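You operate a simulated robot arm through the tools that you are given. There is no shell and no other tool. Be economical: measure what you need, move in short steps, check, and stop when the job is done.

Carry out the task below with a simulated two-armed robot. There is one attempt and no reset: what you move stays moved.

Task
Take the yellow litre cup and leave it on the top of the bench under the chutes. Then put the white batch card on the top of the green bench. Then take the husk card and leave it on top of the lot card with a blue top. Then pull the grey bench drawer open. Do these in the order given. Set down upright: yellow litre cup, white batch card.

It is judged by the outcome, as a careful person would: the job done as asked, and still so three seconds after it is handed in. It fails if anything else is knocked over, pushed out of place, dropped, spilled or broken.

Robot
Two 7-joint arms with two-finger parallel grippers on one trunk, on a base that drives. Base frame: it is fixed to the floor where the robot stands at the start and does not move with it; the origin is under the middle of the robot, x ahead of it, y to its left, z up. Units: mm, rad, N and s.
The left shoulder is at the start at [70, 177, 1120], the right one opposite. With the tool pointing down near the work surface each hand reaches from about 100 to 680 mm from the robot's upright axis, wherever it stands, measured 20 degrees to its own side. Places, roughly: grey bench drawer [-1600, 300, 700]; husk card [-1750, -1250, 750]; lot card with a blue top [-1750, 250, 750]; top of the bench under the chutes [600, 1900, 600]; top of the green bench [-1700, 4100, 900]; white batch card [750, 0, 1000]; yellow litre cup [500, 0, 1000]. Payload 3.43 kg a hand.
The TCP of each hand is the grasp point between the finger pads, 30 mm short of the fingertips. In the tool frame z runs along the fingers and y along their closing line. Largest opening 94 mm; finger width 28, thickness 10; the body of the gripper, 50 by 96 mm, starts 55 mm behind the TCP.
Orientation is told as [roll, pitch, yaw] about the base's x, y, z axes, in that order, counted from this pose: with the fingers straight down and closing along the base's y, the tool's x points along the base's -x, its y along +y and its z along -z.

Tools
- The arms move only by the tool nudge_tool. It takes "left_deltas", "right_deltas" or both (then of equal length, played together; a hand with none holds still); each is a list of rows, each a list of 3 entries, a list of its own where there are three numbers: the shift along the tool's x, y, z in units of 50 mm (1.0 is 50 mm), then the turn, a rotation vector about the tool's x, y, z in units of 5 degrees (1.0 is 5 degrees), then the closure, from 0 (fully open) to 1 (shut). In form: [[[dx, dy, dz], [wx, wy, wz], gripper], ...]. A call has 1 to 10 rows; each row shifts and turns the commanded pose from where the row before left it, along the tool's axes as they then stand. A call with a number of a shift or a turn outside -1 to 1 is refused whole. A row lasts 0.2 s, in which the tool goes at most 50 mm and 0.15 rad; a call with a longer step from one row to the next is refused whole, and so is a gripper value outside its range. A pose out of reach is approached as far as the arm can. The call stops where the force on the tool passes 40 N (or 10 N more than at its start, if that is more) or the arm is blocked; 0.2 s more then pass. Each finger travels about 153 mm/s and halts on what it meets, pressing with about 25 N; the grip force reading is that of the motor and also rises with nothing between the fingers. The clock runs only during rows and for 0.2 s after the last one: add rows that do not move to give the fingers time. The reply holds the time, the measured pose of the TCP, the force on the tool along the base axes, the opening and the grip force, in the units named above and with some noise, with the torque about the TCP (base axes, N m) and any sound that the robot's microphone picked up.
- Cameras (640 x 400 px; columns grow to the right, rows downward): "scene" is now at [136.9, -8.7, 1434]; the picture's right is [-0.10, -0.99, 0.00], its down [-0.61, 0.06, -0.79] and it looks along [0.78, -0.08, -0.61] (base axes); focal length 250 px, centre (320, 200). "left" rides on the left gripper at [76, -14, -102] in its tool frame; the picture's right is [0.18, 0.98, 0.00], its down [-0.75, 0.14, -0.64] and it looks along [-0.63, 0.12, 0.77] (tool axes); focal length 243 px, centre (320, 200). "right" rides on the right gripper at [76, 14, -103] in its tool frame; the picture's right is [-0.18, 0.98, 0.00], its down [-0.75, -0.14, -0.64] and it looks along [-0.63, -0.12, 0.77] (tool axes); focal length 243 px, centre (320, 200). There is no depth. A picture from a camera that has moved, and an enlarged one, comes with that camera's place and axes in the base frame and with its lens.
- capture(camera): a new picture of that camera. No time passes.
- move_column(by): slides the trunk up (or, below 0, down) by that many mm; the arms and the scene camera ride with it, the base frame stays. It gives what a move gives, with no picture.
- base_move(legs): drives the robot by 1 to 6 legs, each [ahead, turn to the left] in mm and rad, along the robot's own axes; the way and the turn of a leg run together, so that a leg with both is an arc; at most 1500 mm and 3.142 rad a leg. The arms and the cameras ride along, it lands a little off, and it stops where it bumps. It gives what a move gives.
- turn_head(pan, tilt): turns the head with the scene camera to pan (to the left, within 1.501 rad either way) and tilt (down, from -0.506 to 1.204), counted from straight ahead of the robot. It gives what a move gives.
- inspect(camera, box): a new picture of the part [left, top, right, bottom] of that camera's present view, enlarged. No time passes.
- sign_off(): hands the job in; it is judged then, once.

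Work in short steps. Places have to be worked out from the pictures, the camera data and where the tool is seen: move nearer, look again, correct. Check each grasp and each placing, and mend what went wrong. You have 165 turns and 118 pictures in all, those below and enlarged ones among them. Open the grippers and draw the arms clear of the work before you hand the job in, unless the task says otherwise; then end with one line.

The tools are called as name(argument=value, ...) on one line, values as JSON. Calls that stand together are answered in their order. nudge_tool: Moves the arms, as the interface text tells. Its arguments: {"type":"object","properties":{"left_deltas":{"type":"array"},"right_deltas":{"type":"array"}},"required":[]} The other tools are called the same way: move_column (by) slides the trunk up or down; base_move (legs) drives the base; turn_head (pan, tilt) turns the head that bears the scene camera; capture (camera) takes a picture; inspect (camera, box) takes an enlarged picture of a part of a camera's view; sign_off () hands the job in.

At the start:

```text
clock: 0.0
left_tcp_pos: [538.2, 200.2, 1095.0]
left_tcp_rot: [0.0, -0.002, 0.0]
left_wrist_force: [0.0, -0.3, 1.3]
left_torque: [-0.01, -0.01, 0.0]
left_gripper_width: 94.1
left_grasp_force: 0.1
right_tcp_pos: [379.0, -188.2, 1135.9]
right_tcp_rot: [0.002, -0.001, 0.003]
right_wrist_force: [-0.5, 0.4, -0.5]
right_torque: [0.01, 0.02, 0.01]
right_gripper_width: 94.2
right_grasp_force: 0.2
trunk travel left (down, up): [-700.0, 140.0]
robot x, y, heading: [0.9, 1.4, 0.001]
head pan, tilt: [-0.101, 0.661]
```

scene: 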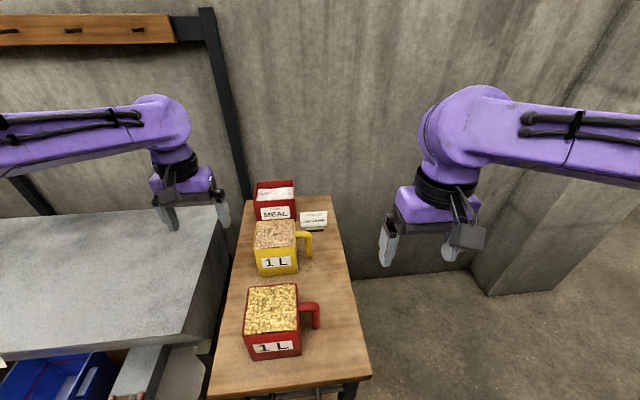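
right: 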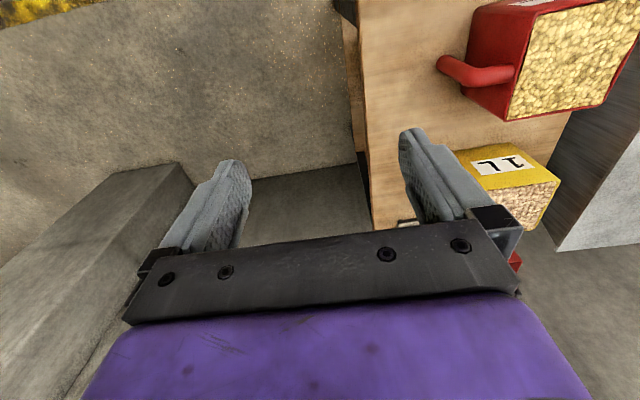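
left: 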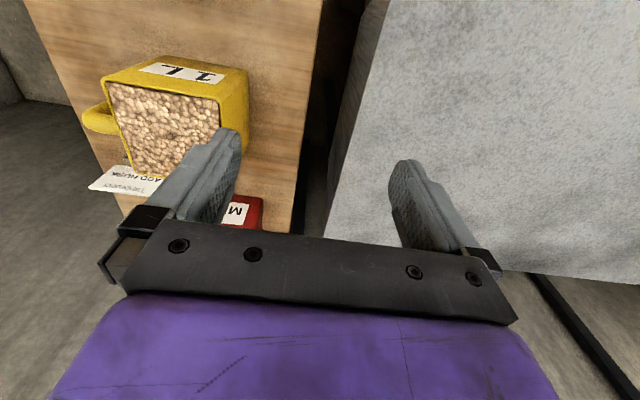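

I'll take a closer look at the cup area first.

inspect(camera="scene", box=[200, 160, 380, 380])

inspect(camera="left", box=[60, 40, 320, 240])

```text
1.82 times, centred on (290, 270) of scene
camera zoom: at [136.9, -8.7, 1434.0], right [-0.1, -0.99, 0.0], down [-0.61, 0.06, -0.79], along [0.78, -0.08, -0.61], focal length 454 px, centre (374, 73)
```

zoom: 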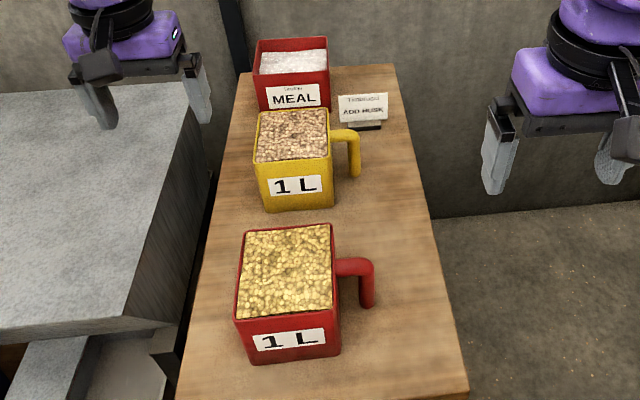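

```text
2.00 times, centred on (190, 140) of left
camera zoom: at [462.6, 185.0, 1198.3], right [-0.18, 0.98, 0.0], down [0.75, 0.14, 0.64], along [0.63, 0.12, -0.77], focal length 485 px, centre (580, 320)
```

zoom: 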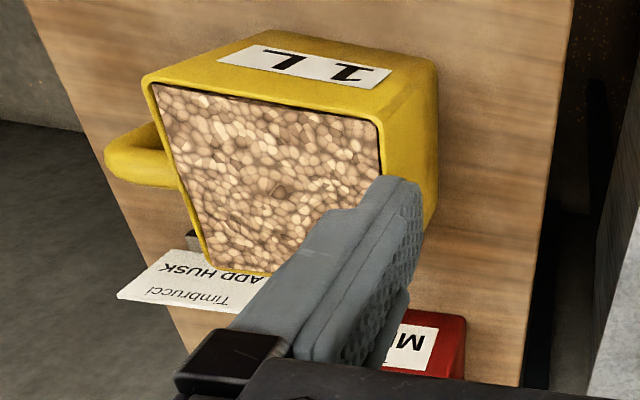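

The cup is about 100 mm wide, so it has to be held by its handle. Before choosing a grasp I look at where it must go.

turn_head(pan=1.2, tilt=0.4)

capture(camera="scene")

```text
clock: 1.5
left_tcp_pos: [539.0, 200.2, 1094.7]
left_tcp_rot: [0.0, -0.001, 0.0]
left_wrist_force: [0.1, -1.0, 0.0]
left_torque: [0.04, 0.01, -0.02]
left_gripper_width: 94.1
left_grasp_force: 0.0
right_tcp_pos: [380.8, -188.7, 1135.4]
right_tcp_rot: [0.001, -0.003, 0.002]
right_wrist_force: [0.4, 0.1, -0.4]
right_torque: [0.04, 0.03, -0.02]
right_gripper_width: 94.0
right_grasp_force: 0.0
trunk travel left (down, up): [-700.0, 140.0]
robot x, y, heading: [1.0, -0.9, 0.002]
head pan, tilt: [1.201, 0.4]
```

```text
112 pictures are left
camera scene: at [84.6, 86.3, 1457.6], right [0.93, -0.36, 0.0], down [-0.14, -0.36, -0.92], along [0.33, 0.86, -0.39], focal length 250 px, centre (320, 200)
```

scene: 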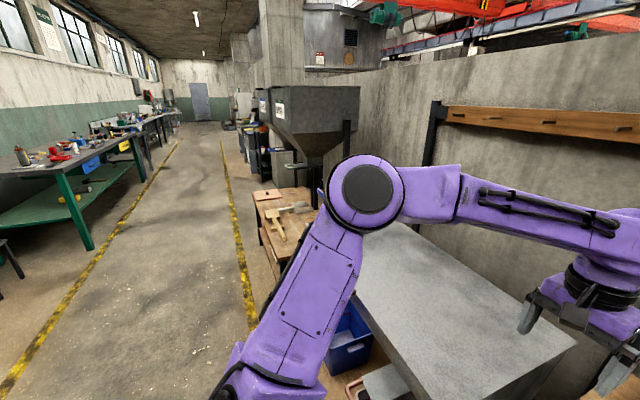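

The wooden bench under the hopper is ahead-left; I enlarge it, and look at the cup's handle from the right gripper camera.

inspect(camera="scene", box=[220, 80, 380, 280])

inspect(camera="scene", box=[0, 100, 200, 260])

```text
2.00 times, centred on (300, 180) of scene
camera zoom: at [84.6, 86.3, 1457.6], right [0.93, -0.36, 0.0], down [-0.14, -0.36, -0.92], along [0.33, 0.86, -0.39], focal length 500 px, centre (360, 240)
```

zoom: 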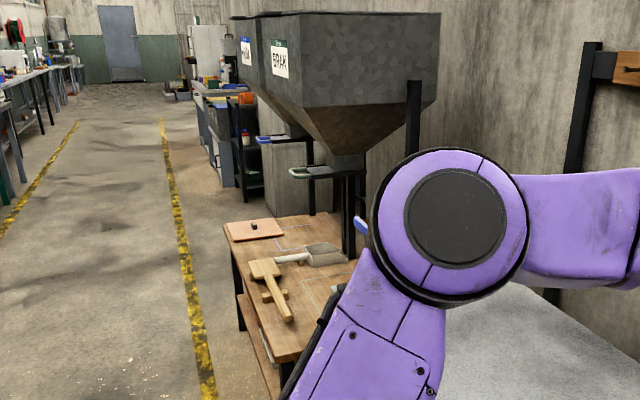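

```text
2.50 times, centred on (100, 180) of scene
camera zoom: at [84.6, 86.3, 1457.6], right [0.93, -0.36, 0.0], down [-0.14, -0.36, -0.92], along [0.33, 0.86, -0.39], focal length 625 px, centre (870, 250)
```

zoom: 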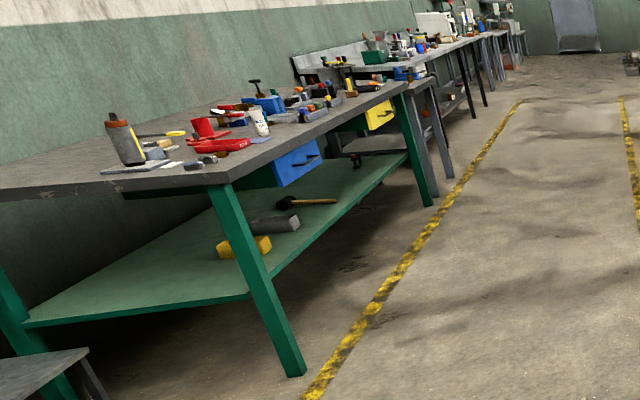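

I'll bring the right hand beside the handle with the fingers turned to close along x.

nudge_tool(right_deltas=[[[-0.9, 0.23, 0.2], [0, 0, 0], 0], [[-0.9, 0.23, 0.2], [0, 0, 0], 0], [[-0.9, 0.23, 0.2], [0, 0, 0], 0], [[-0.9, 0.23, 0.2], [0, 0, 0], 0], [[-0.8, 0.23, 0.2], [0, 0, 0], 0], [[0, 0, 0], [0, 0, -1], 0], [[0, 0, 0], [0, 0, -1], 0], [[0, 0, 0], [0, 0, -1], 0], [[0, 0, 0], [0, 0, -1], 0], [[0, 0, 0], [0, 0, -1], 0]])

nudge_tool(right_deltas=[[[0, 0, 0], [0, 0, -1], 0], [[0, 0, 0], [0, 0, -1], 0], [[0, 0, 0], [0, 0, -1], 0], [[0, 0, 0], [0, 0, -1], 0], [[0, 0, 0], [0, 0, -1], 0], [[0, 0, 0], [0, 0, -1], 0], [[0, 0, 0], [0, 0, -1], 0], [[0, 0, 0], [0, 0, -1], 0], [[0, 0, 0], [0, 0, -1], 0], [[0, 0, 0], [0, 0, -1], 0]])

nudge_tool(right_deltas=[[[0, 0, 0], [0, 0, -1], 0], [[0, 0, 0], [0, 0, -1], 0], [[0, 0, 0], [0, 0, -1], 0]])

capture(camera="right")

```text
clock: 3.7
left_tcp_pos: [538.4, 199.3, 1094.8]
left_tcp_rot: [0.0, -0.001, 0.002]
left_wrist_force: [0.6, -0.2, -0.5]
left_torque: [0.01, -0.06, 0.01]
left_gripper_width: 94.0
left_grasp_force: 0.1
right_tcp_pos: [601.1, -131.3, 1088.1]
right_tcp_rot: [0.0, -0.002, 0.439]
right_wrist_force: [0.5, 0.1, 0.3]
right_torque: [0.03, -0.01, -0.04]
right_gripper_width: 94.0
right_grasp_force: 0.1
trunk travel left (down, up): [-700.0, 140.0]
robot x, y, heading: [-1.9, 0.8, -0.002]
head pan, tilt: [1.201, 0.4]
```

```text
clock: 5.9
left_tcp_pos: [538.2, 200.5, 1093.6]
left_tcp_rot: [-0.002, 0.0, -0.002]
left_wrist_force: [0.5, -0.9, -1.1]
left_torque: [0.03, 0.0, -0.02]
left_gripper_width: 93.9
left_grasp_force: 0.1
right_tcp_pos: [599.9, -131.8, 1087.0]
right_tcp_rot: [-0.002, -0.002, 1.311]
right_wrist_force: [-0.3, -0.3, -0.6]
right_torque: [0.0, 0.03, 0.0]
right_gripper_width: 94.2
right_grasp_force: 0.2
trunk travel left (down, up): [-700.0, 140.0]
robot x, y, heading: [-2.7, 2.3, -0.001]
head pan, tilt: [1.201, 0.4]
```

```text
clock: 6.7
left_tcp_pos: [538.0, 200.5, 1094.4]
left_tcp_rot: [0.001, -0.001, 0.001]
left_wrist_force: [-0.8, 0.3, 0.6]
left_torque: [0.02, 0.0, 0.03]
left_gripper_width: 94.4
left_grasp_force: 0.2
right_tcp_pos: [600.3, -131.9, 1086.1]
right_tcp_rot: [-0.004, -0.003, 1.576]
right_wrist_force: [1.0, -0.1, 0.5]
right_torque: [-0.01, -0.01, 0.02]
right_gripper_width: 93.9
right_grasp_force: 0.0
trunk travel left (down, up): [-700.0, 140.0]
robot x, y, heading: [-3.8, 0.2, -0.001]
head pan, tilt: [1.201, 0.4]
```

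```text
109 pictures are left
camera right: at [584.5, -208.3, 1189.2], right [-0.98, 0.18, 0.0], down [0.14, 0.75, 0.64], along [0.12, 0.63, -0.77], focal length 243 px, centre (320, 200)
```

right: 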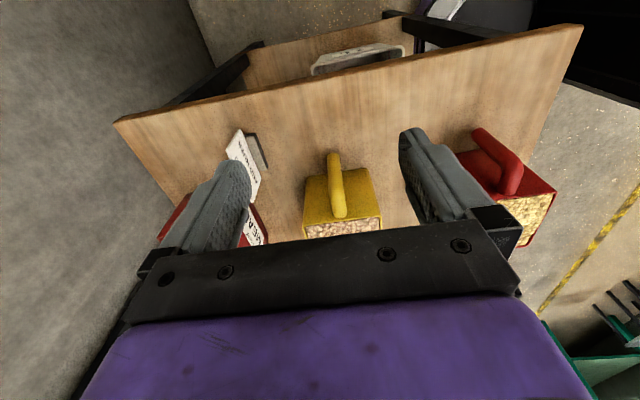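

inspect(camera="right", box=[210, 110, 420, 250])

```text
2.86 times, centred on (315, 180) of right
camera zoom: at [584.5, -208.3, 1189.2], right [-0.98, 0.18, 0.0], down [0.14, 0.75, 0.64], along [0.12, 0.63, -0.77], focal length 693 px, centre (334, 257)
```

zoom: 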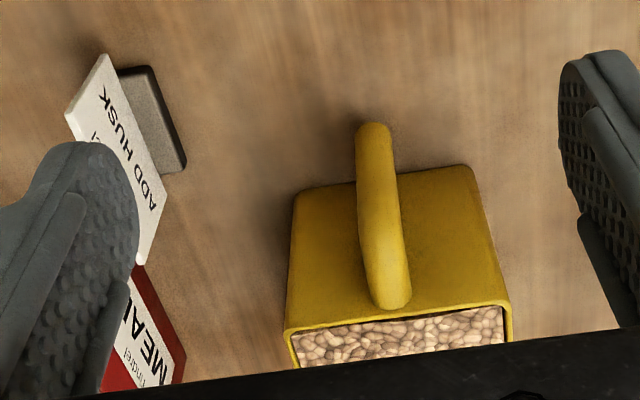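

The handle is an L: vertical bar around x≈600, y≈-25, z≈880–960. I move over it and lower the open fingers around it.

nudge_tool(right_deltas=[[[-0.73, 0, 0], [0, 0, 0], 0], [[-0.73, 0, 0], [0, 0, 0], 0], [[-0.73, 0, 0], [0, 0, 0], 0], [[0, 0, 0.8], [0, 0, 0], 0], [[0, 0, 0.8], [0, 0, 0], 0], [[0, 0, 0], [0, 0, 0], 0]])

turn_head(pan=-0.1, tilt=0.75)

capture(camera="scene")

capture(camera="right")

```text
clock: 8.1
left_tcp_pos: [536.4, 200.7, 1096.2]
left_tcp_rot: [-0.002, 0.002, 0.001]
left_wrist_force: [-0.2, 0.2, -0.3]
left_torque: [0.02, -0.02, -0.02]
left_gripper_width: 93.7
left_grasp_force: 0.0
right_tcp_pos: [599.6, -21.2, 1007.1]
right_tcp_rot: [-0.001, 0.0, 1.571]
right_wrist_force: [-0.3, -0.4, -0.7]
right_torque: [-0.02, -0.01, -0.02]
right_gripper_width: 93.8
right_grasp_force: 0.1
trunk travel left (down, up): [-700.0, 140.0]
robot x, y, heading: [1.9, -2.9, -0.0]
head pan, tilt: [1.201, 0.4]
```

```text
clock: 9.5
left_tcp_pos: [537.6, 201.3, 1094.9]
left_tcp_rot: [0.0, 0.002, 0.0]
left_wrist_force: [1.2, -0.4, 0.7]
left_torque: [-0.01, -0.04, 0.01]
left_gripper_width: 93.9
left_grasp_force: 0.0
right_tcp_pos: [599.9, -22.5, 1006.4]
right_tcp_rot: [0.0, -0.002, 1.571]
right_wrist_force: [0.2, 0.9, -0.2]
right_torque: [-0.02, 0.05, 0.0]
right_gripper_width: 94.1
right_grasp_force: 0.0
trunk travel left (down, up): [-700.0, 140.0]
robot x, y, heading: [0.3, 0.5, 0.002]
head pan, tilt: [-0.099, 0.75]
```

```text
107 pictures are left
camera scene: at [133.6, -8.0, 1426.5], right [-0.1, -1.0, 0.0], down [-0.68, 0.07, -0.73], along [0.73, -0.07, -0.68], focal length 250 px, centre (320, 200)
```

scene: 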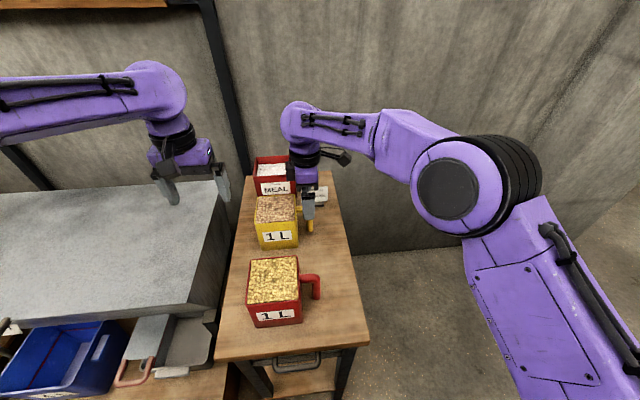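

```text
106 pictures are left
camera right: at [584.8, -98.9, 1109.2], right [-0.98, 0.18, 0.0], down [0.14, 0.75, 0.64], along [0.12, 0.63, -0.77], focal length 243 px, centre (320, 200)
```

right: 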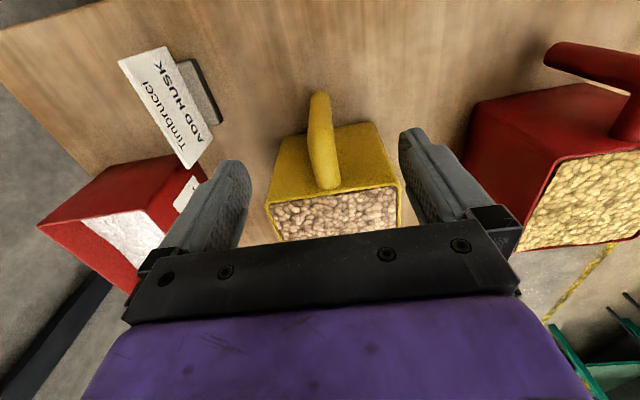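

Fingers straddle the handle. Lower 82 mm and close.

nudge_tool(right_deltas=[[[0, 0, 0.82], [0, 0, 0], 0], [[0, 0, 0.82], [0, 0, 0], 0], [[0, 0, 0], [0, 0, 0], 0]])

nudge_tool(right_deltas=[[[0, 0, 0], [0, 0, 0], 0.5], [[0, 0, 0], [0, 0, 0], 0.7], [[0, 0, 0], [0, 0, 0], 1], [[0, 0, 0], [0, 0, 0], 1]])

capture(camera="right")

```text
clock: 10.3
left_tcp_pos: [537.7, 200.1, 1094.9]
left_tcp_rot: [0.001, 0.002, 0.001]
left_wrist_force: [0.0, 0.0, -0.8]
left_torque: [-0.02, -0.02, -0.03]
left_gripper_width: 93.9
left_grasp_force: 0.1
right_tcp_pos: [599.0, -21.6, 924.6]
right_tcp_rot: [-0.001, -0.002, 1.573]
right_wrist_force: [-0.7, -0.2, -0.6]
right_torque: [-0.03, 0.03, -0.03]
right_gripper_width: 94.2
right_grasp_force: 0.1
trunk travel left (down, up): [-700.0, 140.0]
robot x, y, heading: [2.4, -0.1, -0.001]
head pan, tilt: [-0.099, 0.75]
```

```text
clock: 11.3
left_tcp_pos: [538.2, 199.7, 1094.7]
left_tcp_rot: [0.0, 0.001, 0.0]
left_wrist_force: [0.7, -0.7, 0.1]
left_torque: [0.0, 0.02, 0.0]
left_gripper_width: 93.9
left_grasp_force: 0.1
right_tcp_pos: [600.5, -20.3, 925.2]
right_tcp_rot: [0.0, -0.002, 1.572]
right_wrist_force: [-0.6, -0.6, 0.1]
right_torque: [0.16, 0.0, 0.04]
right_gripper_width: 22.8
right_grasp_force: 24.9
trunk travel left (down, up): [-700.0, 140.0]
robot x, y, heading: [-2.5, -0.4, 0.006]
head pan, tilt: [-0.099, 0.75]
```

```text
105 pictures are left
camera right: at [584.0, -98.3, 1027.2], right [-0.98, 0.18, 0.0], down [0.14, 0.75, 0.64], along [0.12, 0.63, -0.77], focal length 243 px, centre (320, 200)
```

right: 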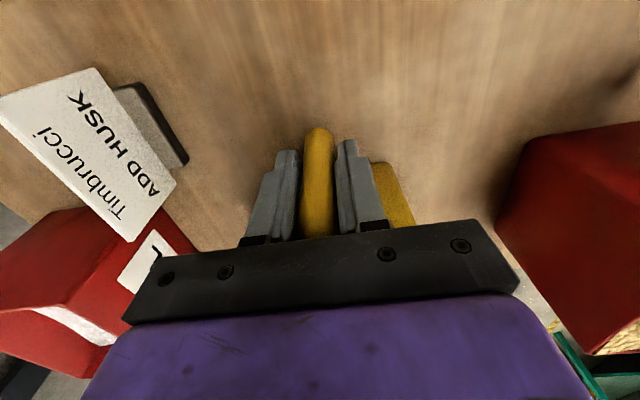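

Gripped (22.8 mm). A small 15 mm trial lift.

nudge_tool(right_deltas=[[[0, 0, -0.1], [0, 0, 0], 1], [[0, 0, -0.1], [0, 0, 0], 1], [[0, 0, -0.1], [0, 0, 0], 1], [[0, 0, 0], [0, 0, 0], 1], [[0, 0, 0], [0, 0, 0], 1]])

inspect(camera="scene", box=[220, 150, 380, 270])

inspect(camera="left", box=[60, 20, 320, 240])

```text
clock: 12.5
left_tcp_pos: [539.6, 200.4, 1094.4]
left_tcp_rot: [0.001, 0.0, 0.0]
left_wrist_force: [-0.2, -0.9, -0.8]
left_torque: [0.0, -0.02, -0.02]
left_gripper_width: 94.0
left_grasp_force: 0.0
right_tcp_pos: [600.7, -22.3, 940.4]
right_tcp_rot: [0.001, -0.002, 1.573]
right_wrist_force: [0.8, -0.3, -4.3]
right_torque: [-0.39, 0.01, 0.0]
right_gripper_width: 23.0
right_grasp_force: 25.0
trunk travel left (down, up): [-700.0, 140.0]
robot x, y, heading: [-3.8, 0.1, -0.0]
head pan, tilt: [-0.099, 0.75]
```

```text
3.33 times, centred on (300, 210) of scene
camera zoom: at [134.2, -8.1, 1426.4], right [-0.1, -1.0, 0.0], down [-0.68, 0.07, -0.73], along [0.73, -0.07, -0.68], focal length 833 px, centre (387, 167)
```

zoom: 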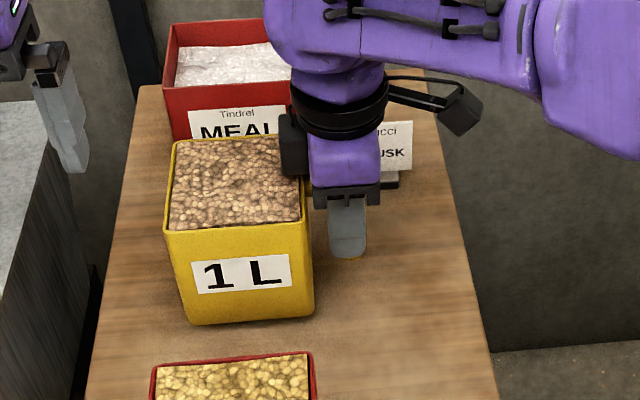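

```text
1.82 times, centred on (190, 130) of left
camera zoom: at [463.2, 185.1, 1198.0], right [-0.18, 0.98, 0.0], down [0.75, 0.14, 0.64], along [0.63, 0.12, -0.77], focal length 441 px, centre (556, 327)
```

zoom: 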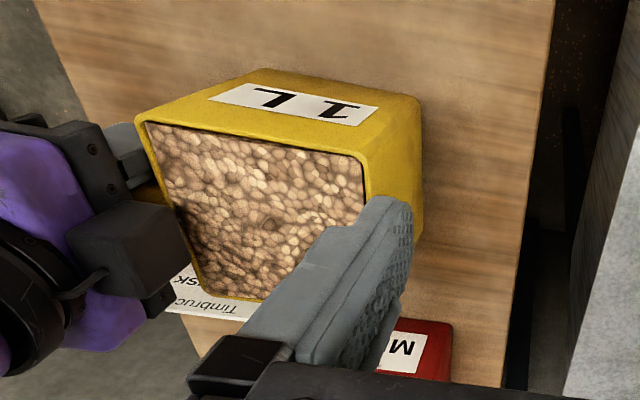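

Cup seems to rise level. Lift another 45 mm and check load and level.

nudge_tool(right_deltas=[[[0, 0, -0.15], [0, 0, 0], 1], [[0, 0, -0.15], [0, 0, 0], 1], [[0, 0, -0.15], [0, 0, 0], 1], [[0, 0, -0.15], [0, 0, 0], 1], [[0, 0, -0.15], [0, 0, 0], 1], [[0, 0, -0.15], [0, 0, 0], 1], [[0, 0, 0], [0, 0, 0], 1], [[0, 0, 0], [0, 0, 0], 1]])

inspect(camera="scene", box=[220, 150, 380, 270])

```text
clock: 14.3
left_tcp_pos: [538.4, 200.7, 1095.6]
left_tcp_rot: [-0.001, -0.001, 0.0]
left_wrist_force: [0.7, 0.4, -0.8]
left_torque: [0.0, -0.01, -0.02]
left_gripper_width: 94.0
left_grasp_force: 0.1
right_tcp_pos: [599.9, -21.8, 985.0]
right_tcp_rot: [0.002, -0.001, 1.573]
right_wrist_force: [0.1, -0.2, -4.7]
right_torque: [-0.37, 0.01, -0.01]
right_gripper_width: 22.8
right_grasp_force: 24.8
trunk travel left (down, up): [-700.0, 140.0]
robot x, y, heading: [0.6, 1.9, 0.001]
head pan, tilt: [-0.099, 0.75]
```

```text
3.33 times, centred on (300, 210) of scene
camera zoom: at [134.3, -8.0, 1426.4], right [-0.1, -1.0, 0.0], down [-0.68, 0.07, -0.73], along [0.73, -0.07, -0.68], focal length 833 px, centre (387, 167)
```

zoom: 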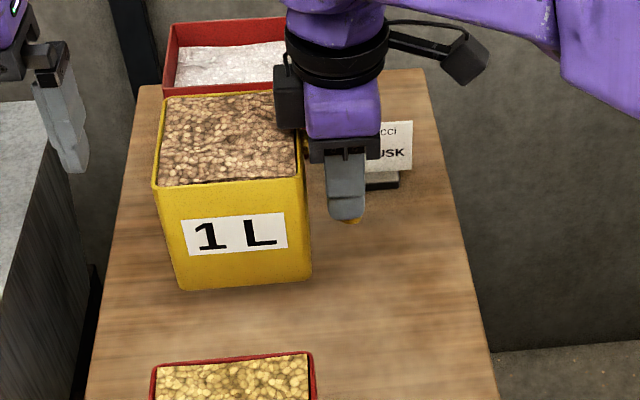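

Held level, ~0.5 kg. Raise the trunk, back off from the table.

move_column(by=90)

base_move(legs=[[-450, 0]])

nudge_tool(right_deltas=[[[0, 0.5, 0], [0, 0, 0], 1], [[0, 0.5, 0], [0, 0, 0], 1], [[0, 0.5, 0], [0, 0, 0], 1], [[0, 0.5, 0], [0, 0, 0], 1], [[0, 0.5, 0], [0, 0, 0], 1], [[0, 0.5, 0], [0, 0, 0], 1], [[0, 0, 0], [0, 0, 0], 1]])

capture(camera="scene")

```text
clock: 15.6
left_tcp_pos: [537.9, 199.9, 1184.0]
left_tcp_rot: [0.001, -0.001, 0.001]
left_wrist_force: [-0.1, 0.2, -0.4]
left_torque: [0.02, 0.01, -0.02]
left_gripper_width: 93.9
left_grasp_force: 0.1
right_tcp_pos: [600.2, -21.3, 1074.4]
right_tcp_rot: [0.001, 0.0, 1.572]
right_wrist_force: [0.4, 0.5, -5.1]
right_torque: [-0.35, 0.01, -0.03]
right_gripper_width: 22.9
right_grasp_force: 25.6
trunk travel left (down, up): [-790.0, 50.0]
robot x, y, heading: [1.4, 3.0, 0.003]
head pan, tilt: [-0.099, 0.75]
```

```text
clock: 18.3
left_tcp_pos: [93.3, 200.2, 1184.8]
left_tcp_rot: [-0.001, 0.002, 0.0]
left_wrist_force: [-0.3, -0.2, 0.2]
left_torque: [0.01, 0.01, 0.04]
left_gripper_width: 93.8
left_grasp_force: 0.0
right_tcp_pos: [155.3, -20.5, 1073.2]
right_tcp_rot: [0.0, 0.001, 1.576]
right_wrist_force: [0.2, -0.4, -4.0]
right_torque: [-0.38, 0.0, -0.04]
right_gripper_width: 22.6
right_grasp_force: 24.7
trunk travel left (down, up): [-790.0, 50.0]
robot x, y, heading: [-446.9, -1.7, 0.0]
head pan, tilt: [-0.099, 0.75]
```

```text
clock: 19.9
left_tcp_pos: [92.5, 200.7, 1184.5]
left_tcp_rot: [0.0, 0.003, 0.002]
left_wrist_force: [-1.0, 0.7, -0.5]
left_torque: [0.0, 0.01, 0.03]
left_gripper_width: 94.2
left_grasp_force: 0.1
right_tcp_pos: [4.0, -21.0, 1074.6]
right_tcp_rot: [0.0, -0.001, 1.574]
right_wrist_force: [0.3, -0.3, -5.0]
right_torque: [-0.33, -0.02, 0.03]
right_gripper_width: 22.7
right_grasp_force: 24.7
trunk travel left (down, up): [-790.0, 50.0]
robot x, y, heading: [-445.7, -1.0, 0.002]
head pan, tilt: [-0.099, 0.75]
```

```text
101 pictures are left
camera scene: at [-311.5, -8.2, 1516.4], right [-0.1, -1.0, 0.0], down [-0.68, 0.07, -0.73], along [0.73, -0.07, -0.68], focal length 250 px, centre (320, 200)
```

scene: 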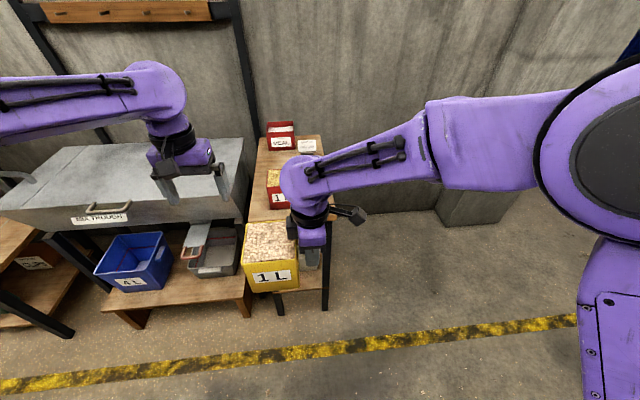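

Drive to in front of the chute bench.

base_move(legs=[[0, 1.571], [1400, 0], [400, 0], [0, -1.571]])

turn_head(pan=0.0, tilt=0.5)

capture(camera="scene")

```text
clock: 36.7
left_tcp_pos: [100.6, 2005.6, 1184.4]
left_tcp_rot: [0.001, 0.001, -0.009]
left_wrist_force: [-0.7, 0.6, 0.2]
left_torque: [0.0, -0.02, 0.01]
left_gripper_width: 94.1
left_grasp_force: 0.0
right_tcp_pos: [11.5, 1785.2, 1074.4]
right_tcp_rot: [0.0, 0.001, 1.564]
right_wrist_force: [0.0, -0.5, -3.9]
right_torque: [-0.32, 0.03, 0.0]
right_gripper_width: 23.0
right_grasp_force: 24.7
trunk travel left (down, up): [-790.0, 50.0]
robot x, y, heading: [-443.9, 1809.5, -0.008]
head pan, tilt: [-0.099, 0.75]
```

```text
clock: 37.4
left_tcp_pos: [102.4, 2005.8, 1184.7]
left_tcp_rot: [0.0, -0.002, -0.008]
left_wrist_force: [0.5, 1.1, 0.6]
left_torque: [-0.03, 0.0, 0.04]
left_gripper_width: 94.0
left_grasp_force: 0.1
right_tcp_pos: [10.7, 1785.7, 1075.8]
right_tcp_rot: [0.0, -0.001, 1.563]
right_wrist_force: [0.1, -0.2, -3.7]
right_torque: [-0.33, -0.04, 0.0]
right_gripper_width: 23.0
right_grasp_force: 25.0
trunk travel left (down, up): [-790.0, 50.0]
robot x, y, heading: [-439.1, 1811.7, -0.008]
head pan, tilt: [0.0, 0.499]
```

```text
100 pictures are left
camera scene: at [-296.0, 1809.7, 1538.3], right [-0.01, -1.0, 0.0], down [-0.48, 0.0, -0.88], along [0.88, -0.01, -0.48], focal length 250 px, centre (320, 200)
```

scene: 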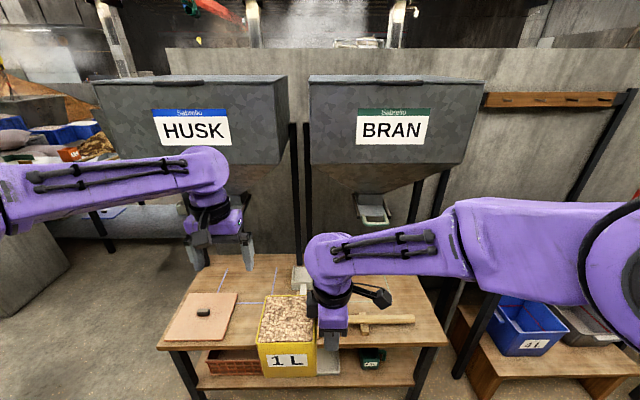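

inspect(camera="scene", box=[140, 180, 460, 380])

capture(camera="left")

```text
2.00 times, centred on (300, 280) of scene
camera zoom: at [-296.0, 1809.7, 1538.3], right [-0.01, -1.0, 0.0], down [-0.48, 0.0, -0.88], along [0.88, -0.01, -0.48], focal length 500 px, centre (360, 40)
```

zoom: 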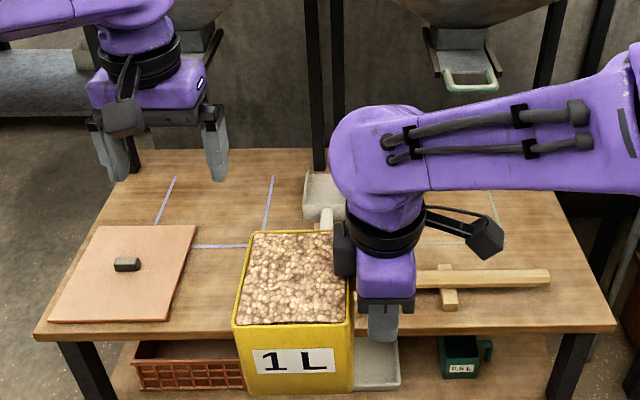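

```text
98 pictures are left
camera left: at [26.1, 1991.9, 1288.0], right [-0.18, 0.98, 0.0], down [0.76, 0.13, 0.64], along [0.63, 0.11, -0.77], focal length 243 px, centre (320, 200)
```

left: 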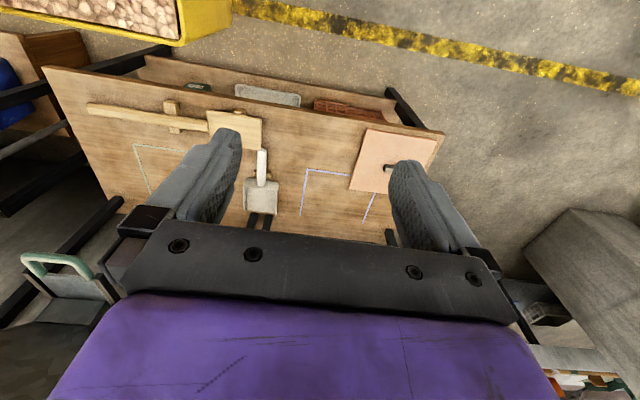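

Bench top z≈601, front edge x≈264. Free spot around (370, 2030) between board and mallet. Retract the left hand, then shift the base left.

nudge_tool(left_deltas=[[[0.9, 0, 0], [0, 0, 0], 0], [[0.9, 0, 0], [0, 0, 0], 0], [[0.9, 0, 0], [0, 0, 0], 0], [[0.9, 0, 0], [0, 0, 0], 0], [[0, 0.8, 0], [0, 0, 0], 0], [[0, 0.8, 0], [0, 0, 0], 0]])

base_move(legs=[[0, 1.571], [170, 0], [0, -1.563], [240, 0]])

turn_head(pan=0.0, tilt=0.8)

capture(camera="scene")

```text
clock: 38.8
left_tcp_pos: [-77.4, 2091.8, 1181.9]
left_tcp_rot: [-0.004, -0.002, -0.008]
left_wrist_force: [0.5, 1.4, 0.0]
left_torque: [-0.07, 0.01, -0.04]
left_gripper_width: 93.9
left_grasp_force: 0.0
right_tcp_pos: [12.1, 1788.8, 1076.1]
right_tcp_rot: [-0.001, 0.002, 1.562]
right_wrist_force: [0.6, 0.6, -4.3]
right_torque: [-0.37, 0.0, -0.04]
right_gripper_width: 22.8
right_grasp_force: 24.1
trunk travel left (down, up): [-790.0, 50.0]
robot x, y, heading: [-439.5, 1808.2, -0.01]
head pan, tilt: [0.0, 0.499]
```

```text
clock: 49.3
left_tcp_pos: [171.7, 2245.5, 1184.5]
left_tcp_rot: [0.002, 0.001, -0.025]
left_wrist_force: [0.5, 0.0, -0.4]
left_torque: [-0.01, -0.03, -0.04]
left_gripper_width: 93.9
left_grasp_force: 0.1
right_tcp_pos: [256.1, 1941.2, 1074.7]
right_tcp_rot: [-0.001, 0.0, 1.549]
right_wrist_force: [0.9, -1.1, -4.0]
right_torque: [-0.36, -0.03, 0.0]
right_gripper_width: 23.0
right_grasp_force: 25.0
trunk travel left (down, up): [-790.0, 50.0]
robot x, y, heading: [-189.0, 1974.8, -0.024]
head pan, tilt: [0.0, 0.499]
```

```text
clock: 50.1
left_tcp_pos: [172.0, 2245.1, 1183.9]
left_tcp_rot: [-0.001, 0.0, -0.025]
left_wrist_force: [0.0, 0.1, 0.6]
left_torque: [-0.02, 0.01, -0.01]
left_gripper_width: 93.7
left_grasp_force: 0.0
right_tcp_pos: [257.0, 1939.4, 1073.3]
right_tcp_rot: [-0.001, 0.0, 1.548]
right_wrist_force: [0.2, -0.4, -5.0]
right_torque: [-0.34, 0.01, 0.0]
right_gripper_width: 22.8
right_grasp_force: 25.2
trunk travel left (down, up): [-790.0, 50.0]
robot x, y, heading: [-190.0, 1973.8, -0.024]
head pan, tilt: [0.0, 0.799]
```

```text
97 pictures are left
camera scene: at [-59.6, 1971.5, 1512.4], right [-0.03, -1.0, 0.0], down [-0.72, 0.02, -0.7], along [0.7, -0.02, -0.72], focal length 250 px, centre (320, 200)
```

scene: 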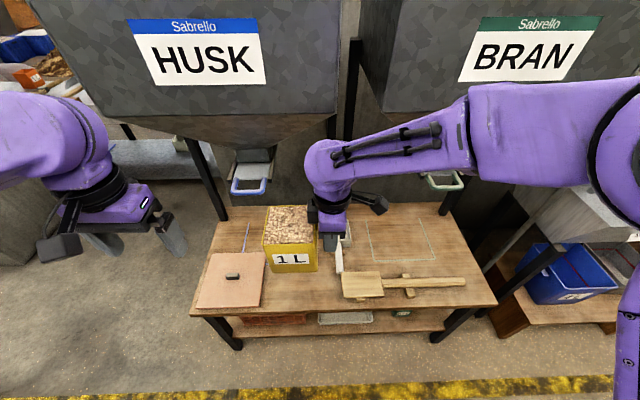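

Clear. Extend the right hand to about (370, 1965) and lower the trunk.

nudge_tool(right_deltas=[[[-0.1, -0.45, 0], [0, 0, 0], 1], [[-0.1, -0.45, 0], [0, 0, 0], 1], [[-0.1, -0.45, 0], [0, 0, 0], 1], [[-0.1, -0.45, 0], [0, 0, 0], 1], [[-0.1, -0.46, 0], [0, 0, 0], 1], [[0, 0, 0], [0, 0, 0], 1]])

move_column(by=-370)

capture(camera="scene")

capture(camera="right")

```text
clock: 51.5
left_tcp_pos: [172.2, 2245.0, 1185.0]
left_tcp_rot: [0.001, 0.001, -0.025]
left_wrist_force: [0.6, 0.4, -0.2]
left_torque: [0.04, -0.01, 0.02]
left_gripper_width: 94.3
left_grasp_force: 0.1
right_tcp_pos: [370.6, 1963.4, 1075.3]
right_tcp_rot: [0.001, -0.001, 1.549]
right_wrist_force: [0.2, -0.6, -4.2]
right_torque: [-0.35, -0.01, 0.01]
right_gripper_width: 23.0
right_grasp_force: 24.7
trunk travel left (down, up): [-790.0, 50.0]
robot x, y, heading: [-191.8, 1974.5, -0.024]
head pan, tilt: [0.0, 0.799]
```

```text
clock: 55.1
left_tcp_pos: [172.7, 2245.0, 813.7]
left_tcp_rot: [0.001, -0.001, -0.025]
left_wrist_force: [0.1, -0.8, 0.3]
left_torque: [-0.01, -0.01, -0.01]
left_gripper_width: 93.9
left_grasp_force: 0.1
right_tcp_pos: [370.2, 1962.9, 705.0]
right_tcp_rot: [0.0, 0.002, 1.548]
right_wrist_force: [0.5, -0.1, -4.0]
right_torque: [-0.32, -0.03, -0.02]
right_gripper_width: 22.8
right_grasp_force: 25.4
trunk travel left (down, up): [-420.0, 420.0]
robot x, y, heading: [-191.7, 1975.0, -0.021]
head pan, tilt: [0.0, 0.799]
```

```text
96 pictures are left
camera scene: at [-60.7, 1971.4, 1142.5], right [-0.03, -1.0, 0.0], down [-0.72, 0.02, -0.7], along [0.7, -0.02, -0.72], focal length 250 px, centre (320, 200)
```

scene: 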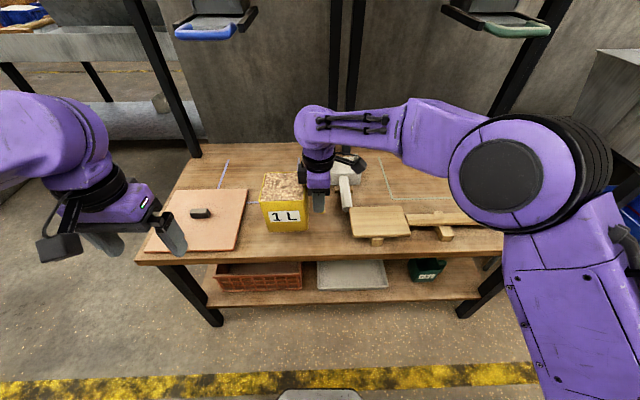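

```text
95 pictures are left
camera right: at [352.5, 1887.1, 807.0], right [-0.98, 0.21, 0.0], down [0.16, 0.75, 0.64], along [0.13, 0.63, -0.77], focal length 243 px, centre (320, 200)
```

right: 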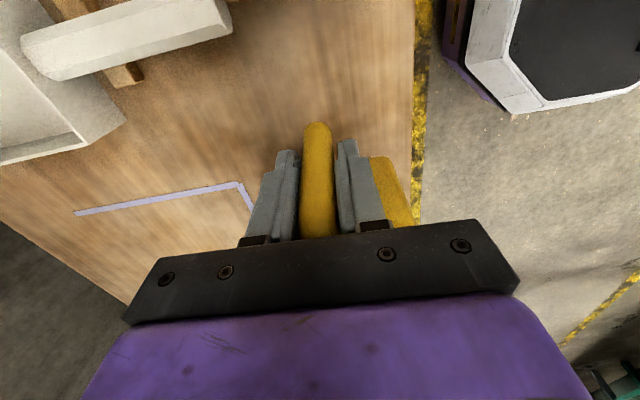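

Space is clear. Lower slowly.

nudge_tool(right_deltas=[[[0, 0, 0.15], [0, 0, 0], 1], [[0, 0, 0.15], [0, 0, 0], 1], [[0, 0, 0.15], [0, 0, 0], 1], [[0, 0, 0.1], [0, 0, 0], 1], [[0, 0, 0], [0, 0, 0], 1]])

nudge_tool(right_deltas=[[[0, 0, 0.06], [0, 0, 0], 1], [[0, 0, 0.06], [0, 0, 0], 1], [[0, 0, 0], [0, 0, 0], 1]])

```text
clock: 56.3
left_tcp_pos: [172.5, 2245.8, 813.7]
left_tcp_rot: [0.0, 0.001, -0.025]
left_wrist_force: [1.3, 0.2, -0.1]
left_torque: [-0.03, 0.0, -0.01]
left_gripper_width: 94.1
left_grasp_force: 0.2
right_tcp_pos: [369.6, 1963.1, 676.8]
right_tcp_rot: [-0.002, 0.0, 1.547]
right_wrist_force: [0.5, 0.2, -4.6]
right_torque: [-0.34, -0.03, 0.0]
right_gripper_width: 22.9
right_grasp_force: 24.9
trunk travel left (down, up): [-420.0, 420.0]
robot x, y, heading: [-192.7, 1976.9, -0.025]
head pan, tilt: [0.0, 0.799]
```

```text
clock: 57.1
left_tcp_pos: [172.9, 2244.3, 815.5]
left_tcp_rot: [-0.001, -0.001, -0.024]
left_wrist_force: [0.3, 0.0, 0.0]
left_torque: [0.0, -0.02, 0.0]
left_gripper_width: 94.1
left_grasp_force: 0.0
right_tcp_pos: [369.3, 1964.2, 671.6]
right_tcp_rot: [0.001, 0.001, 1.549]
right_wrist_force: [-0.5, 0.0, -4.3]
right_torque: [-0.34, 0.02, 0.02]
right_gripper_width: 22.8
right_grasp_force: 24.5
trunk travel left (down, up): [-420.0, 420.0]
robot x, y, heading: [-190.9, 1974.3, -0.022]
head pan, tilt: [0.0, 0.799]
```

nudge_tool(right_deltas=[[[0, 0, 0.06], [0, 0, 0], 1], [[0, 0, 0], [0, 0, 0], 1]])

nudge_tool(right_deltas=[[[0, 0, 0.06], [0, 0, 0], 1], [[0, 0, 0], [0, 0, 0], 1]])

inspect(camera="scene", box=[240, 150, 360, 240])

```text
clock: 57.7
left_tcp_pos: [173.1, 2244.1, 814.0]
left_tcp_rot: [0.0, 0.0, -0.024]
left_wrist_force: [0.3, 0.8, 0.4]
left_torque: [0.02, 0.01, 0.04]
left_gripper_width: 94.0
left_grasp_force: 0.0
right_tcp_pos: [369.7, 1963.1, 667.0]
right_tcp_rot: [0.0, -0.001, 1.549]
right_wrist_force: [0.8, 0.6, -5.4]
right_torque: [-0.37, 0.01, -0.01]
right_gripper_width: 22.8
right_grasp_force: 24.9
trunk travel left (down, up): [-420.0, 420.0]
robot x, y, heading: [-194.9, 1976.8, -0.03]
head pan, tilt: [0.0, 0.799]
```

```text
clock: 58.3
left_tcp_pos: [173.1, 2245.3, 814.2]
left_tcp_rot: [0.0, 0.001, -0.026]
left_wrist_force: [-0.1, -0.8, -0.7]
left_torque: [0.0, -0.03, 0.01]
left_gripper_width: 93.9
left_grasp_force: 0.1
right_tcp_pos: [370.0, 1964.0, 665.6]
right_tcp_rot: [0.001, 0.001, 1.549]
right_wrist_force: [0.9, -0.1, -4.0]
right_torque: [-0.34, 0.03, -0.01]
right_gripper_width: 22.6
right_grasp_force: 25.3
trunk travel left (down, up): [-420.0, 420.0]
robot x, y, heading: [-195.8, 1972.4, -0.023]
head pan, tilt: [0.0, 0.799]
```

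```text
4.44 times, centred on (300, 195) of scene
camera zoom: at [-60.6, 1971.5, 1142.4], right [-0.03, -1.0, 0.0], down [-0.72, 0.02, -0.7], along [0.7, -0.02, -0.72], focal length 1111 px, centre (409, 222)
```

zoom: 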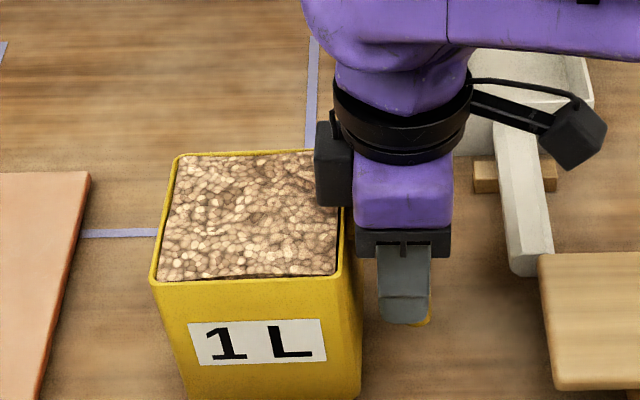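

Not down yet; continue in 3 mm steps.

nudge_tool(right_deltas=[[[0, 0, 0.06], [0, 0, 0], 1], [[0, 0, 0], [0, 0, 0], 1]])

nudge_tool(right_deltas=[[[0, 0, 0.06], [0, 0, 0], 1], [[0, 0, 0], [0, 0, 0], 1]])

```text
clock: 58.9
left_tcp_pos: [172.7, 2244.3, 814.2]
left_tcp_rot: [0.0, 0.002, -0.025]
left_wrist_force: [-0.1, -0.2, 0.0]
left_torque: [0.01, -0.01, -0.03]
left_gripper_width: 93.8
left_grasp_force: 0.1
right_tcp_pos: [370.5, 1964.2, 661.3]
right_tcp_rot: [-0.001, 0.0, 1.548]
right_wrist_force: [-0.1, -0.6, -4.3]
right_torque: [-0.33, 0.02, -0.01]
right_gripper_width: 22.8
right_grasp_force: 24.5
trunk travel left (down, up): [-420.0, 420.0]
robot x, y, heading: [-192.5, 1972.0, -0.026]
head pan, tilt: [0.0, 0.799]
```

```text
clock: 59.5
left_tcp_pos: [173.0, 2245.5, 813.4]
left_tcp_rot: [0.001, 0.0, -0.024]
left_wrist_force: [1.4, -0.4, 0.5]
left_torque: [0.03, -0.03, 0.01]
left_gripper_width: 93.8
left_grasp_force: 0.1
right_tcp_pos: [370.3, 1963.4, 657.9]
right_tcp_rot: [0.001, 0.0, 1.548]
right_wrist_force: [-0.2, -0.3, -3.9]
right_torque: [-0.37, 0.02, 0.02]
right_gripper_width: 23.0
right_grasp_force: 25.2
trunk travel left (down, up): [-420.0, 420.0]
robot x, y, heading: [-190.0, 1975.9, -0.024]
head pan, tilt: [0.0, 0.799]
```

nudge_tool(right_deltas=[[[0, 0, 0.06], [0, 0, 0], 1], [[0, 0, 0], [0, 0, 0], 1]])

nudge_tool(right_deltas=[[[0, 0, 0.06], [0, 0, 0], 1], [[0, 0, 0], [0, 0, 0], 1]])

inspect(camera="scene", box=[240, 150, 360, 250])

```text
clock: 60.1
left_tcp_pos: [171.4, 2245.0, 814.6]
left_tcp_rot: [0.0, 0.0, -0.024]
left_wrist_force: [0.5, 0.0, -0.3]
left_torque: [0.02, 0.02, 0.02]
left_gripper_width: 93.8
left_grasp_force: 0.1
right_tcp_pos: [369.3, 1963.0, 656.4]
right_tcp_rot: [0.0, -0.001, 1.549]
right_wrist_force: [0.6, -1.5, -5.4]
right_torque: [-0.32, 0.02, 0.0]
right_gripper_width: 23.2
right_grasp_force: 25.4
trunk travel left (down, up): [-420.0, 420.0]
robot x, y, heading: [-193.4, 1973.8, -0.027]
head pan, tilt: [0.0, 0.799]
```

```text
clock: 60.7
left_tcp_pos: [172.4, 2244.9, 815.0]
left_tcp_rot: [0.0, 0.002, -0.024]
left_wrist_force: [0.0, -0.1, 0.1]
left_torque: [0.03, 0.02, 0.01]
left_gripper_width: 94.0
left_grasp_force: 0.1
right_tcp_pos: [370.0, 1964.2, 652.9]
right_tcp_rot: [-0.001, 0.001, 1.549]
right_wrist_force: [-0.1, 0.0, -4.6]
right_torque: [-0.29, -0.02, -0.01]
right_gripper_width: 23.0
right_grasp_force: 25.3
trunk travel left (down, up): [-420.0, 420.0]
robot x, y, heading: [-191.9, 1973.3, -0.025]
head pan, tilt: [0.0, 0.799]
```

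```text
4.00 times, centred on (300, 200) of scene
camera zoom: at [-60.6, 1971.5, 1142.5], right [-0.03, -1.0, 0.0], down [-0.72, 0.02, -0.7], along [0.7, -0.02, -0.72], focal length 1000 px, centre (400, 200)
```

zoom: 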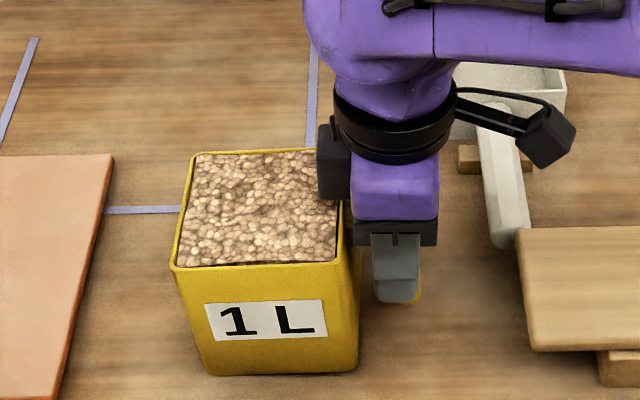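

Very near contact. Two more small steps.

nudge_tool(right_deltas=[[[0, 0, 0.04], [0, 0, 0], 1], [[0, 0, 0], [0, 0, 0], 1]])

nudge_tool(right_deltas=[[[0, 0, 0.04], [0, 0, 0], 1], [[0, 0, 0], [0, 0, 0], 1]])

```text
clock: 61.3
left_tcp_pos: [171.9, 2244.1, 814.3]
left_tcp_rot: [0.0, 0.0, -0.024]
left_wrist_force: [0.5, 0.2, 0.3]
left_torque: [0.0, -0.01, 0.02]
left_gripper_width: 94.2
left_grasp_force: 0.0
right_tcp_pos: [369.5, 1962.9, 652.5]
right_tcp_rot: [-0.003, -0.001, 1.545]
right_wrist_force: [0.2, -2.6, 4.5]
right_torque: [0.73, 0.02, -0.06]
right_gripper_width: 22.8
right_grasp_force: 24.8
trunk travel left (down, up): [-420.0, 420.0]
robot x, y, heading: [-196.3, 1972.3, -0.026]
head pan, tilt: [0.0, 0.799]
```

```text
clock: 61.9
left_tcp_pos: [171.3, 2244.9, 813.4]
left_tcp_rot: [-0.001, -0.001, -0.025]
left_wrist_force: [-0.7, 0.7, -0.7]
left_torque: [-0.05, 0.05, 0.0]
left_gripper_width: 94.1
left_grasp_force: 0.0
right_tcp_pos: [369.0, 1963.6, 649.9]
right_tcp_rot: [0.0, -0.002, 1.548]
right_wrist_force: [0.0, -4.2, 6.9]
right_torque: [0.87, -0.05, -0.05]
right_gripper_width: 22.8
right_grasp_force: 24.8
trunk travel left (down, up): [-420.0, 420.0]
robot x, y, heading: [-192.1, 1973.2, -0.029]
head pan, tilt: [0.0, 0.799]
```

Down on the bench. Open, and rise.

nudge_tool(right_deltas=[[[0, 0, -0.03], [0, 0, 0], 1], [[0, 0, 0], [0, 0, 0], 0.7], [[0, 0, 0], [0, 0, 0], 0.4], [[0, 0, 0], [0, 0, 0], 0], [[0, 0, 0], [0, 0, 0], 0], [[0, 0, -0.8], [0, 0, 0], 0], [[0, 0, -0.9], [0, 0, 0], 0], [[0, 0, -0.9], [0, 0, 0], 0]])

capture(camera="scene")

```text
clock: 63.7
left_tcp_pos: [171.8, 2244.3, 813.7]
left_tcp_rot: [0.0, 0.0, -0.024]
left_wrist_force: [0.6, 0.8, -1.1]
left_torque: [0.0, 0.0, 0.05]
left_gripper_width: 94.0
left_grasp_force: 0.0
right_tcp_pos: [369.4, 1964.2, 780.8]
right_tcp_rot: [-0.002, -0.001, 1.548]
right_wrist_force: [-0.2, 0.5, 0.5]
right_torque: [0.02, -0.01, 0.03]
right_gripper_width: 94.0
right_grasp_force: 0.0
trunk travel left (down, up): [-420.0, 420.0]
robot x, y, heading: [-191.7, 1975.3, -0.025]
head pan, tilt: [0.0, 0.799]
```

```text
92 pictures are left
camera scene: at [-61.8, 1971.3, 1142.6], right [-0.03, -1.0, 0.0], down [-0.72, 0.02, -0.7], along [0.7, -0.02, -0.72], focal length 250 px, centre (320, 200)
```

scene: 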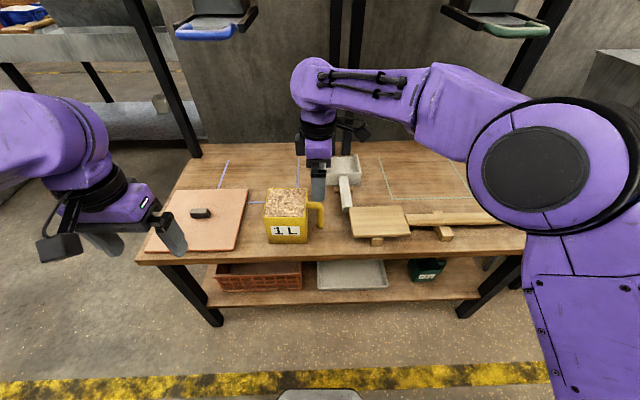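

Cup stands upright and released. Raise, back out, and drive back to the card table.

move_column(by=370)

base_move(legs=[[-260, 0], [0, -1.546], [1000, 0], [990, 0], [0, 1.571]])

turn_head(pan=-0.05, tilt=0.6)

capture(camera="scene")

```text
clock: 67.2
left_tcp_pos: [172.0, 2244.9, 1183.9]
left_tcp_rot: [0.0, 0.0, -0.025]
left_wrist_force: [-0.7, 1.4, -0.2]
left_torque: [0.03, 0.0, -0.01]
left_gripper_width: 94.2
left_grasp_force: 0.0
right_tcp_pos: [369.3, 1963.9, 1150.8]
right_tcp_rot: [-0.001, 0.001, 1.548]
right_wrist_force: [-0.1, 0.7, 0.1]
right_torque: [-0.02, 0.02, -0.02]
right_gripper_width: 94.1
right_grasp_force: 0.0
trunk travel left (down, up): [-790.0, 50.0]
robot x, y, heading: [-190.9, 1976.0, -0.022]
head pan, tilt: [0.0, 0.799]
```

```text
clock: 86.1
left_tcp_pos: [-99.3, 267.9, 1184.0]
left_tcp_rot: [-0.001, 0.0, -0.042]
left_wrist_force: [-0.5, 0.0, 0.4]
left_torque: [0.02, 0.02, -0.01]
left_gripper_width: 94.1
left_grasp_force: 0.0
right_tcp_pos: [94.3, -16.2, 1151.2]
right_tcp_rot: [-0.001, -0.001, 1.531]
right_wrist_force: [0.7, 0.1, -0.2]
right_torque: [-0.02, -0.01, 0.01]
right_gripper_width: 94.2
right_grasp_force: 0.0
trunk travel left (down, up): [-790.0, 50.0]
robot x, y, heading: [-466.7, 1.5, -0.042]
head pan, tilt: [0.0, 0.799]
```

```text
clock: 86.8
left_tcp_pos: [-98.6, 267.9, 1184.8]
left_tcp_rot: [0.0, -0.001, -0.042]
left_wrist_force: [0.2, -0.1, -0.6]
left_torque: [0.02, 0.0, 0.01]
left_gripper_width: 93.9
left_grasp_force: 0.0
right_tcp_pos: [94.0, -16.2, 1150.8]
right_tcp_rot: [-0.001, 0.0, 1.531]
right_wrist_force: [0.5, -0.1, 0.7]
right_torque: [-0.01, 0.0, 0.0]
right_gripper_width: 94.2
right_grasp_force: 0.0
trunk travel left (down, up): [-790.0, 50.0]
robot x, y, heading: [-466.0, 2.8, -0.044]
head pan, tilt: [-0.051, 0.6]
```

```text
91 pictures are left
camera scene: at [-329.5, -6.7, 1529.3], right [-0.09, -1.0, 0.0], down [-0.56, 0.05, -0.82], along [0.82, -0.08, -0.57], focal length 250 px, centre (320, 200)
```

scene: 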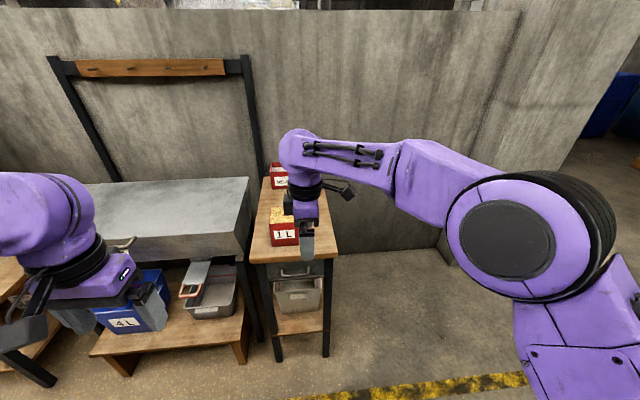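

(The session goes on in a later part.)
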